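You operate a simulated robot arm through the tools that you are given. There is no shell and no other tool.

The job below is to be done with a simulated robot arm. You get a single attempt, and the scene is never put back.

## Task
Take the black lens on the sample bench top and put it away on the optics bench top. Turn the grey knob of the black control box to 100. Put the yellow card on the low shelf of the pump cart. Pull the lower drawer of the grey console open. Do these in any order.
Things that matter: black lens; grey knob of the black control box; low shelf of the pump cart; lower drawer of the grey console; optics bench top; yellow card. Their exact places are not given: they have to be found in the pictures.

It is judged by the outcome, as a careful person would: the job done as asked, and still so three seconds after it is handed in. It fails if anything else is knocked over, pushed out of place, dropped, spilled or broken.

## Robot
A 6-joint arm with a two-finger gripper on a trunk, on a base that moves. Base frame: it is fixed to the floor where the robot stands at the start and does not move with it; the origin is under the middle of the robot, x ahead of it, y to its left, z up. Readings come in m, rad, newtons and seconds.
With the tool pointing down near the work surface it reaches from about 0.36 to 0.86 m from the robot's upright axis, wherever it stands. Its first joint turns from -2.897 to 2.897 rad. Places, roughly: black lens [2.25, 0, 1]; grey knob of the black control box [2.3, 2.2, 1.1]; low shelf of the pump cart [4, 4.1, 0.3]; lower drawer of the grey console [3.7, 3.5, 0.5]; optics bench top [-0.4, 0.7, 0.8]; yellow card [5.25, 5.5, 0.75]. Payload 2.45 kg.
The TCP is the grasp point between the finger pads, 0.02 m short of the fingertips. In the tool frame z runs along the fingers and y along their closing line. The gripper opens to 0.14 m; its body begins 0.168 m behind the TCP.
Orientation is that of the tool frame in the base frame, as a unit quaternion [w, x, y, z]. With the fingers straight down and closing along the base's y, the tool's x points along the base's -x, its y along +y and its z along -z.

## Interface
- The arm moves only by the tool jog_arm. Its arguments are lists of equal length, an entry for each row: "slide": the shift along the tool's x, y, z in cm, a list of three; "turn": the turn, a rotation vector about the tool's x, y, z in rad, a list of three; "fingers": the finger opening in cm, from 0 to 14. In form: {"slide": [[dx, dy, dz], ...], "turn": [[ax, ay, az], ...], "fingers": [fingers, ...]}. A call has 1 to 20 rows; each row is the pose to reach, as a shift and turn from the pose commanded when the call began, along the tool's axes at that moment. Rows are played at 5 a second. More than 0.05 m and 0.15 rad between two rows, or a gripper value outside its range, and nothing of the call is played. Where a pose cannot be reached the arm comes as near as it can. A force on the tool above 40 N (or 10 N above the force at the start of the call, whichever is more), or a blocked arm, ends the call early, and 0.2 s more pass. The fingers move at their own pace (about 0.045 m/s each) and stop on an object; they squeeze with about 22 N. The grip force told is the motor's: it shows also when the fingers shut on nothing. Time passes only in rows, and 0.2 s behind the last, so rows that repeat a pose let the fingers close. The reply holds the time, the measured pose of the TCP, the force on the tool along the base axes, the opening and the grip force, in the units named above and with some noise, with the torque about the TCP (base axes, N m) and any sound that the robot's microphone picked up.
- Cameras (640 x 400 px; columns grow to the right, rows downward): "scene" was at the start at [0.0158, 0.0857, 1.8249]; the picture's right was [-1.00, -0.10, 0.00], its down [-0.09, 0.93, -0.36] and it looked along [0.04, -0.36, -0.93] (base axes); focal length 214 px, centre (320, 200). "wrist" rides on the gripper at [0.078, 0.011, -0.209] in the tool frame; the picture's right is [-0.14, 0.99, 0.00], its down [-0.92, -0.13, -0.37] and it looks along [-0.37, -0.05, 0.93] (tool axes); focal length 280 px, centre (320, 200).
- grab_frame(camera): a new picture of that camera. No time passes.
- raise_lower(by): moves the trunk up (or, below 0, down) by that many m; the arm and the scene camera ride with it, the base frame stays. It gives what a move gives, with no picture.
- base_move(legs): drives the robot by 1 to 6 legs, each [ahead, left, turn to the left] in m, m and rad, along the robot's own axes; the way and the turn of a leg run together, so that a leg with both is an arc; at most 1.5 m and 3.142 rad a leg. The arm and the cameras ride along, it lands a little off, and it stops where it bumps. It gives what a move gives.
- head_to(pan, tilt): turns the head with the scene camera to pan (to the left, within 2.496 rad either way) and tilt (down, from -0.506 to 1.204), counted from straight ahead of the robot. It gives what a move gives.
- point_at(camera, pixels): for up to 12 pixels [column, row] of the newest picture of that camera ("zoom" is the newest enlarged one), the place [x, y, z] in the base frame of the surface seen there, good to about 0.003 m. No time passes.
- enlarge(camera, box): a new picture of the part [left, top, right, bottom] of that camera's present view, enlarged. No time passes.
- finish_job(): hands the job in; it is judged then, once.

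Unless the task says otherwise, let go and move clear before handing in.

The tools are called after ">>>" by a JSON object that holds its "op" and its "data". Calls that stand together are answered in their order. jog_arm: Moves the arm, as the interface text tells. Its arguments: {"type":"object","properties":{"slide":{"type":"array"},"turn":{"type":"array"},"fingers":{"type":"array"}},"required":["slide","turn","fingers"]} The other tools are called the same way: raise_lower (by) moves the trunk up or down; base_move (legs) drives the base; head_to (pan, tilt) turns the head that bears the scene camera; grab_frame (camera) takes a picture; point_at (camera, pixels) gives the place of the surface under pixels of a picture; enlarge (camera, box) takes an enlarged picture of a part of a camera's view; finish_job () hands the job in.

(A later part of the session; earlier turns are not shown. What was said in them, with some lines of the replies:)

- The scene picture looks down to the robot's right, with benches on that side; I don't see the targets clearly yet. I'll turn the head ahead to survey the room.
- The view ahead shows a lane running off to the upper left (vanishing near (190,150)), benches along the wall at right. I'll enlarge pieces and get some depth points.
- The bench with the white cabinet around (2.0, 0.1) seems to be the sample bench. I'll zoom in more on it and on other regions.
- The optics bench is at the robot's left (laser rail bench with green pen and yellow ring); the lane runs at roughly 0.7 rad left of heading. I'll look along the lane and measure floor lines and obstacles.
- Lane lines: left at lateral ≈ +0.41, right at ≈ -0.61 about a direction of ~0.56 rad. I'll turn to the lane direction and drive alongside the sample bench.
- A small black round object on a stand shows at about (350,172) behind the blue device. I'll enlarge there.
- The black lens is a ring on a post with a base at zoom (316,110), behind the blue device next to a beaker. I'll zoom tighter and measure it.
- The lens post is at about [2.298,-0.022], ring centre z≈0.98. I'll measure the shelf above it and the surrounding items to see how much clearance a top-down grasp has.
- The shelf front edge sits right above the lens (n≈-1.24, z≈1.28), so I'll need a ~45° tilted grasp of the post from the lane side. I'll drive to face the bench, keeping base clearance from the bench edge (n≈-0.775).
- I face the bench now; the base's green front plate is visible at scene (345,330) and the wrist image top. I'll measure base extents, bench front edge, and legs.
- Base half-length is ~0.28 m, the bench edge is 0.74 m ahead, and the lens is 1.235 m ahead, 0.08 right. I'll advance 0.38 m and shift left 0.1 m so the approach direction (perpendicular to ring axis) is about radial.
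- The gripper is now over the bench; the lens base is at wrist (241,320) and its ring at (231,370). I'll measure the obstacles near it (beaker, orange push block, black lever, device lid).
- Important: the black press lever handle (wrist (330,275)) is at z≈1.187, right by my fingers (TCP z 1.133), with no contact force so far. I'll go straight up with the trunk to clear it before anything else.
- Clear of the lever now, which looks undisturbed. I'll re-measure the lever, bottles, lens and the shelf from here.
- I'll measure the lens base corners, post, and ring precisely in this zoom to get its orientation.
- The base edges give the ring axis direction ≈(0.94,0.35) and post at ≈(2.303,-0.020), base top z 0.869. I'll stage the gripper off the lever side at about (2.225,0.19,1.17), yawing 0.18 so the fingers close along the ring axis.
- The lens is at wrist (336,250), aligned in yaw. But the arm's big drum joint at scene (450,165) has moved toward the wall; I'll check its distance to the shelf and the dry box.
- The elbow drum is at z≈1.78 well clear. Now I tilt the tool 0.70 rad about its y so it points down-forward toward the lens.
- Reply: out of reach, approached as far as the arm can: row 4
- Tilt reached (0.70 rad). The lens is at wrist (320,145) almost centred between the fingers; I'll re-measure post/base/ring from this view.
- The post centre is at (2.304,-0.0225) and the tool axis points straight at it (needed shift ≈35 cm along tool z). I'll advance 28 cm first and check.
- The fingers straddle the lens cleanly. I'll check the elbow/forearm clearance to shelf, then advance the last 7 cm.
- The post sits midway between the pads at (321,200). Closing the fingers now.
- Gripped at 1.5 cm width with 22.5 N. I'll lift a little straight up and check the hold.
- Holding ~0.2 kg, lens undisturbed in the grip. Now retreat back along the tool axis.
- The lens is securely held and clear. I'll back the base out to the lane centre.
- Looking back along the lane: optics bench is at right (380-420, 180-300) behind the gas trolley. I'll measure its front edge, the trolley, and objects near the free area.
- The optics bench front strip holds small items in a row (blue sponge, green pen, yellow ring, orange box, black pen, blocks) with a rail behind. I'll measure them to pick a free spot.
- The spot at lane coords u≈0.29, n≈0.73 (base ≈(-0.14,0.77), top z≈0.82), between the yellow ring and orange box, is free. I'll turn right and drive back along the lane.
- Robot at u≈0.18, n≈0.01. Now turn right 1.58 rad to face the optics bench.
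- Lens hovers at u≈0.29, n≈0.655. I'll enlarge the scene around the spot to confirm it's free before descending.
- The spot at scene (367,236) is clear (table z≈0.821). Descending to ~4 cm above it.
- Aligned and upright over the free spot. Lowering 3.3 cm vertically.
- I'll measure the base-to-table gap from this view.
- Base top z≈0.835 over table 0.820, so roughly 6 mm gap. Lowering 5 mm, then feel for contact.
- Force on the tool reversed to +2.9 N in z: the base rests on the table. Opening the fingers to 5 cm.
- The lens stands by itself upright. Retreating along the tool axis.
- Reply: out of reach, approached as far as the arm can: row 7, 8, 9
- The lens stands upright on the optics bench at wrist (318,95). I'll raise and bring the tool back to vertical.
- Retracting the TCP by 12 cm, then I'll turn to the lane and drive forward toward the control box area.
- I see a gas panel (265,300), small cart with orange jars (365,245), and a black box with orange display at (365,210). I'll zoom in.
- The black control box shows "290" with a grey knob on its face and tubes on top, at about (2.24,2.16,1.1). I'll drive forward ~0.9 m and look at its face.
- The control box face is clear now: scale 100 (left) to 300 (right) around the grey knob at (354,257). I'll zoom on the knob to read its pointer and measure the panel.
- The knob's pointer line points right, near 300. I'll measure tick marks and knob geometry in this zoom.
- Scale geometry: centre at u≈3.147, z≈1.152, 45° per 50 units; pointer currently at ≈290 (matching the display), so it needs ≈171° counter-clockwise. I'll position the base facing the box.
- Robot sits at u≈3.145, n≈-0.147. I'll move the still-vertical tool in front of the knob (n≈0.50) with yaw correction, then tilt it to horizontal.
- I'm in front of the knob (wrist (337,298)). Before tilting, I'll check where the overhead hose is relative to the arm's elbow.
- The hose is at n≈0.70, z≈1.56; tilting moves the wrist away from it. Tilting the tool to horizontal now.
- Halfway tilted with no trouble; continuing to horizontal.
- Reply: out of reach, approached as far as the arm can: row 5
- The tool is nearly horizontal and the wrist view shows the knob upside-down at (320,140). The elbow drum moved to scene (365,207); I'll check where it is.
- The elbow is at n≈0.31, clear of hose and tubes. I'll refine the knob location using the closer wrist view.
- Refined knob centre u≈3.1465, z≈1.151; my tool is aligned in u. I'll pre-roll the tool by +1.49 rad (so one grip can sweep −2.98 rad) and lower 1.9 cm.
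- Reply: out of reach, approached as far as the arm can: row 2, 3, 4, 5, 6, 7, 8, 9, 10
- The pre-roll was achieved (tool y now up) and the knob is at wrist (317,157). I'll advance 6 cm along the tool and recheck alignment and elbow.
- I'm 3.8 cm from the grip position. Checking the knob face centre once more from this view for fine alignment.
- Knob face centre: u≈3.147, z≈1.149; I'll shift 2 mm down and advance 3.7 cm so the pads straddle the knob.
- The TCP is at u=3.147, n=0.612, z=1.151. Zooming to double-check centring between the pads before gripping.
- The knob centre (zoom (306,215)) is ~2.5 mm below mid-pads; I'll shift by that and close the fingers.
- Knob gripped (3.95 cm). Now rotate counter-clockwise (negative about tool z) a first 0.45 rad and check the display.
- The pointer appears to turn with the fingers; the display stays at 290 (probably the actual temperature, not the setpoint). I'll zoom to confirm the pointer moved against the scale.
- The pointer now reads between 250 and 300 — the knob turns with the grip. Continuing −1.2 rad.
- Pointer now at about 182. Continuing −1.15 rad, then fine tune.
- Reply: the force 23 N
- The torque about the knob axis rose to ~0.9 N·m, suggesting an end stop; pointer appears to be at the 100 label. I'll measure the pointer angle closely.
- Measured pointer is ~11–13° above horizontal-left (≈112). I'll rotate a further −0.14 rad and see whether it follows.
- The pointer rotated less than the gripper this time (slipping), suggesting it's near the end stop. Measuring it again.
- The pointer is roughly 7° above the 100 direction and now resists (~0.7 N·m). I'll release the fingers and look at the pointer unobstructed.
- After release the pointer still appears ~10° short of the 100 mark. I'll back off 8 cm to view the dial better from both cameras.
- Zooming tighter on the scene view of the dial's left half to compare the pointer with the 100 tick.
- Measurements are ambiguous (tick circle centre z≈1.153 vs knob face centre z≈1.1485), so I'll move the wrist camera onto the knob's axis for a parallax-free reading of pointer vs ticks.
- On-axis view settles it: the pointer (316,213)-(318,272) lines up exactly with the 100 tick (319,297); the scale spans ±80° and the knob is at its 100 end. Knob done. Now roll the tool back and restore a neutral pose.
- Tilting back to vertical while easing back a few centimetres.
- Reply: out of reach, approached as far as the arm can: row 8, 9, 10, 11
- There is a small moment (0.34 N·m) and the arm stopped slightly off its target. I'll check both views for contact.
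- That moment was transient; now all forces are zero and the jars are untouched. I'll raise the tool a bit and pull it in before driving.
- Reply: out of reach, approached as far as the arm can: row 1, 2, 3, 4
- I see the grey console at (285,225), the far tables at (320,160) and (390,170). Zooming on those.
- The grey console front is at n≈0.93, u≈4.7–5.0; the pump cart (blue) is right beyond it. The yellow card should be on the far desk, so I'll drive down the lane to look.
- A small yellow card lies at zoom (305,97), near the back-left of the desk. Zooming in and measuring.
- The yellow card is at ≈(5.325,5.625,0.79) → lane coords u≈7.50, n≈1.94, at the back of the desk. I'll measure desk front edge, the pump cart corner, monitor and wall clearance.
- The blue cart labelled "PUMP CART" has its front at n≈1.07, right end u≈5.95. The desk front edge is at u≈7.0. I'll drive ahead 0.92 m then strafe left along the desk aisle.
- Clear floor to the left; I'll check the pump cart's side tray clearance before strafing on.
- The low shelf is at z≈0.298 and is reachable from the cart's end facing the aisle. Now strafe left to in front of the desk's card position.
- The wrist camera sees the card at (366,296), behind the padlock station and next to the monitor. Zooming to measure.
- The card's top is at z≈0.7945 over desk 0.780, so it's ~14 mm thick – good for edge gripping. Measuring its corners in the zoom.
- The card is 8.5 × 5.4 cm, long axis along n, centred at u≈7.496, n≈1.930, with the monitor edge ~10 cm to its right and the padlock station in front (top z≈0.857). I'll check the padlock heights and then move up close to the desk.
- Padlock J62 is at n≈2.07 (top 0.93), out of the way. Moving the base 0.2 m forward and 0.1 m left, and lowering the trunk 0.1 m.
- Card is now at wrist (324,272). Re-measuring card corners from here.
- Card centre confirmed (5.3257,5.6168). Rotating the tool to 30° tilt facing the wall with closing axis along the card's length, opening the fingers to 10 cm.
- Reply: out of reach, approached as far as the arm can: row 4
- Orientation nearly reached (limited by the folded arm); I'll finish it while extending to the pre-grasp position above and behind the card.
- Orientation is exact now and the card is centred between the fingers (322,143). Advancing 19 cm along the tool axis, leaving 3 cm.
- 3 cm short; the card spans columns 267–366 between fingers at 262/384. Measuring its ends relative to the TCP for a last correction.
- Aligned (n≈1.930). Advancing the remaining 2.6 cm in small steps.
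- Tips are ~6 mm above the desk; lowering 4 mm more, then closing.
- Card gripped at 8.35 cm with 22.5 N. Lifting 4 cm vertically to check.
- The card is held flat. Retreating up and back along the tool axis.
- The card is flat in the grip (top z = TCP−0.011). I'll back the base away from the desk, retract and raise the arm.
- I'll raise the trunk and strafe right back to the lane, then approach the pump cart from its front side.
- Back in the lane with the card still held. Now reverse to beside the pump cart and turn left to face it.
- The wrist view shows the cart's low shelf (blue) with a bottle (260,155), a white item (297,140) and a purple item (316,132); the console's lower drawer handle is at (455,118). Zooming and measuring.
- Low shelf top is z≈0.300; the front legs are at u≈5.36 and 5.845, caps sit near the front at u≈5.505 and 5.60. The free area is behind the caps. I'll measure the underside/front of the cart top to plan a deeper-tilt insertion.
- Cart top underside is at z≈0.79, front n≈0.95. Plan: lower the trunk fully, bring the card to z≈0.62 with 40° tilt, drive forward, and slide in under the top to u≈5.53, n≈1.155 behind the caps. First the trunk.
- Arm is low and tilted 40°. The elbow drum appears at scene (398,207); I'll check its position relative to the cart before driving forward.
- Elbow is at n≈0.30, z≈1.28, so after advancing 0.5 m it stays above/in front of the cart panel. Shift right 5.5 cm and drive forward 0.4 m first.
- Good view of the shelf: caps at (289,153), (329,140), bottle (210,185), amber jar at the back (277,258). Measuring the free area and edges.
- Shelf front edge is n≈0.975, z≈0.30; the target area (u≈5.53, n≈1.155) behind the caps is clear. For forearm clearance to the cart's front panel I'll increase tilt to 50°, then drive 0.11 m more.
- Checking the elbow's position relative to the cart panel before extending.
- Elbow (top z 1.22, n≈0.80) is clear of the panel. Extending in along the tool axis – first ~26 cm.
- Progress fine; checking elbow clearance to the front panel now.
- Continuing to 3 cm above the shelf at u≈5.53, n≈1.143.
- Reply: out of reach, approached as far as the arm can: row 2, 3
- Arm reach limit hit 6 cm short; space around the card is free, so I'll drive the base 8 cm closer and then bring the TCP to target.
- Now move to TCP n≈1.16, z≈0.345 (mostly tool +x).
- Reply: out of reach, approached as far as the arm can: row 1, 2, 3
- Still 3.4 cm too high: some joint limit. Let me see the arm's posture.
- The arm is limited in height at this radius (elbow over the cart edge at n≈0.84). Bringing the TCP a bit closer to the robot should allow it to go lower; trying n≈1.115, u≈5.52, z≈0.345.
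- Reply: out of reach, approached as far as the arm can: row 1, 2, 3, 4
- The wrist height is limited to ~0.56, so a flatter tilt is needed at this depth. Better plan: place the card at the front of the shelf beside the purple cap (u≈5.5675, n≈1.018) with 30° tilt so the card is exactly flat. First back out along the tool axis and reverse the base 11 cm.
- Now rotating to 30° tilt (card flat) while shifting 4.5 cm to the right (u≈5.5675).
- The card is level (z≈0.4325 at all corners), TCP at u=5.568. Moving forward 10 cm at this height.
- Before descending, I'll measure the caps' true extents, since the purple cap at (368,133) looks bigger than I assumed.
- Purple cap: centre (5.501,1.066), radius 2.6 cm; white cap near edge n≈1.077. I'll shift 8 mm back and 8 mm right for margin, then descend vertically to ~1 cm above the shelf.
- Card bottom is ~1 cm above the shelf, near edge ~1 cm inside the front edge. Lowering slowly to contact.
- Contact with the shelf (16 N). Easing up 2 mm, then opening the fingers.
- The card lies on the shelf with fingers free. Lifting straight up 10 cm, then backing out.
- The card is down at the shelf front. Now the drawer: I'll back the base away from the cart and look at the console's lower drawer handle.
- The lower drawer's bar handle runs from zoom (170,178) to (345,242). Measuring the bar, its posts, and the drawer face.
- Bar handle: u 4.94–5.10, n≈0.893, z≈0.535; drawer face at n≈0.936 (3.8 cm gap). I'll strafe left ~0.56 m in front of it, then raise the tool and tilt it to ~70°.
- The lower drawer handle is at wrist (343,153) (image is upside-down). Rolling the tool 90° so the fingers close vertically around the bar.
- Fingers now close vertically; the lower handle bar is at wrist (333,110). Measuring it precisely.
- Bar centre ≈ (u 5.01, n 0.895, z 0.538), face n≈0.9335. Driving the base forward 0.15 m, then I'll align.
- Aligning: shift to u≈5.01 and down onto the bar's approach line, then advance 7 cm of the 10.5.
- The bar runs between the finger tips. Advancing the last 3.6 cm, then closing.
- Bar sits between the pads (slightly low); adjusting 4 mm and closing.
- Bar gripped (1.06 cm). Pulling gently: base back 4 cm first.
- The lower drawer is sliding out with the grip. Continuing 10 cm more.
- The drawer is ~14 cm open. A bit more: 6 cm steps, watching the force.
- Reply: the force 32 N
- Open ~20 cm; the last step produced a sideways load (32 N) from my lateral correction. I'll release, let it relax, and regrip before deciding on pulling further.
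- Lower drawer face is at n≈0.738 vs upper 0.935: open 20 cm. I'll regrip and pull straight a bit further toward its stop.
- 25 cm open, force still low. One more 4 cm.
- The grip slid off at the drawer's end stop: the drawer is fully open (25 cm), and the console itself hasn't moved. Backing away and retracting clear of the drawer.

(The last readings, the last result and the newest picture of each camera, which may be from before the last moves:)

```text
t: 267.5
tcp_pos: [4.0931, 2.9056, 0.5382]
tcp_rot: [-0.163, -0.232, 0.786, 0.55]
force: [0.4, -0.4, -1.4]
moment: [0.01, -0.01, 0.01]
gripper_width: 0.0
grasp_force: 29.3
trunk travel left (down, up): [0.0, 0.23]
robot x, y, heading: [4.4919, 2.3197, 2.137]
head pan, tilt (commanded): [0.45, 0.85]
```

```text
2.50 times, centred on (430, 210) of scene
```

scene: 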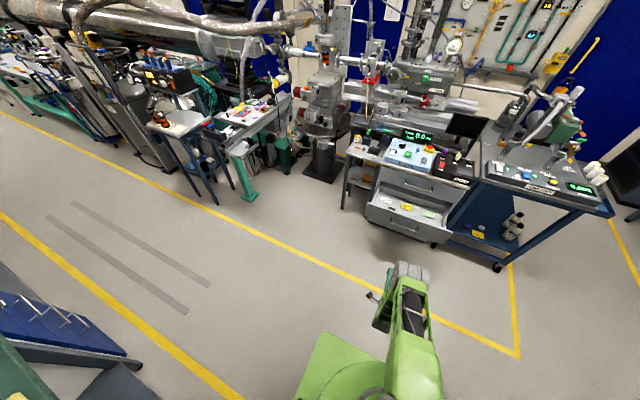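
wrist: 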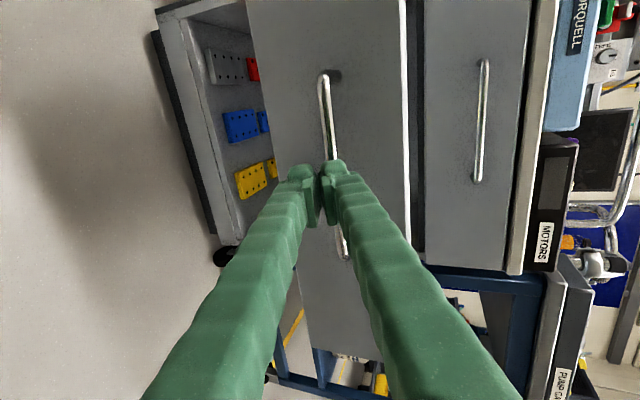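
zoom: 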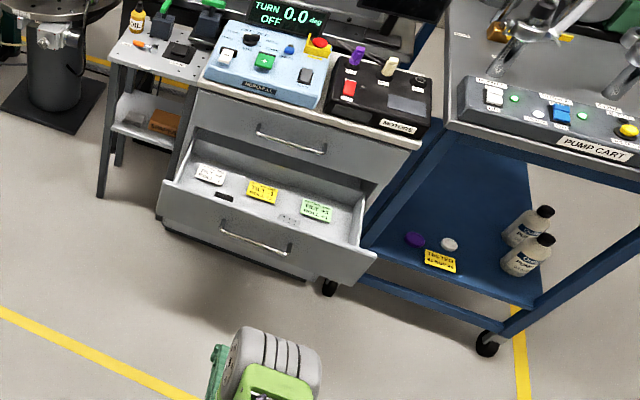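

The drawer stands open and the card lies flat on the cart's low shelf. A last check of card, caps and the earlier knob/box from here.

>>> {"op": "enlarge", "data": {"camera": "scene", "box": [475, 205, 545, 250]}}

>>> {"op": "point_at", "data": {"camera": "zoom", "pixels": [[190, 170], [130, 90], [215, 105], [150, 185], [240, 180], [100, 170]]}}

>>> {"op": "enlarge", "data": {"camera": "scene", "box": [110, 50, 310, 190]}}

```text
8.89 times, centred on (510, 228) of scene
```

zoom: 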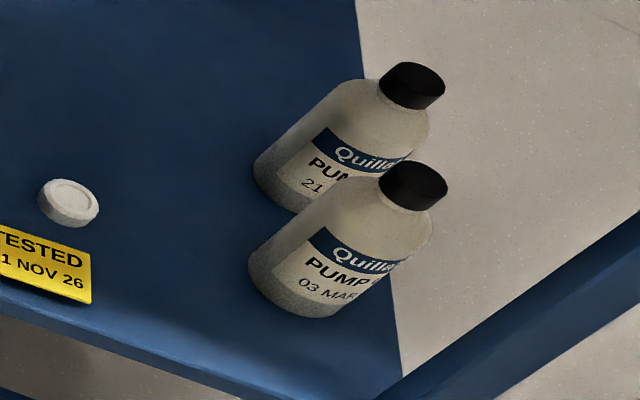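

```text
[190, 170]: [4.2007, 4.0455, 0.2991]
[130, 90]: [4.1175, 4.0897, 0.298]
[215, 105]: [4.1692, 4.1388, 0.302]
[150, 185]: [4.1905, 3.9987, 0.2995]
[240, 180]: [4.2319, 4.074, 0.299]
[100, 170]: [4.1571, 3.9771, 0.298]
```

```text
2.86 times, centred on (210, 120) of scene
```

zoom: 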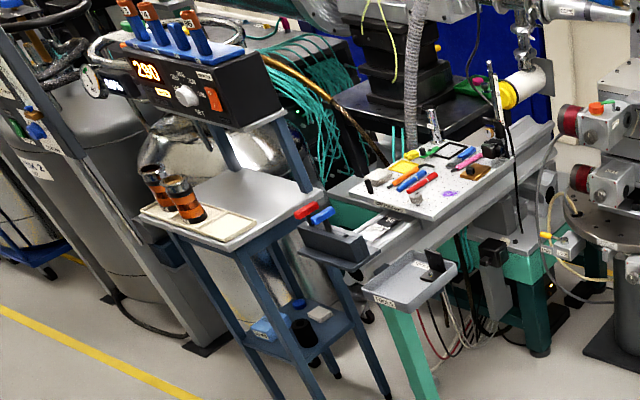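

All four tasks check out: the lens is upright on the optics bench, the knob points at 100, the card lies flat on the pump cart's low shelf, and the lower drawer is fully open. The jars, bottles and caps nearby are undisturbed. The robot is clear and holding nothing, so I'm handing in.

>>> {"op": "finish_job", "data": {}}

```text
The job is handed in.
```

I did all four jobs and handed in; the judge's result hasn't come back.

- **Black lens:** it stands upright on the optics bench top, in the clear space between the yellow ring and the orange box.
- **Grey knob:** its pointer lines up with the 100 mark, which is the knob's end stop. The box's display still read 290 after I turned it. I took that to be the actual temperature rather than the setting.
- **Yellow card:** it lies flat near the front of the pump cart's low shelf, with its near edge about 1 cm in from the shelf edge. The caps and bottles around it were not moved.
- **Lower drawer of the grey console:** it is pulled out about 25 cm to its stop. On the last pull the gripper slipped off the handle at the stop, and the console itself did not shift.

While I was getting into position at the sample bench, the fingers came close to a press lever. I felt no contact, and it measured in the same place afterwards. I didn't drive back to look at the lens again before handing in.
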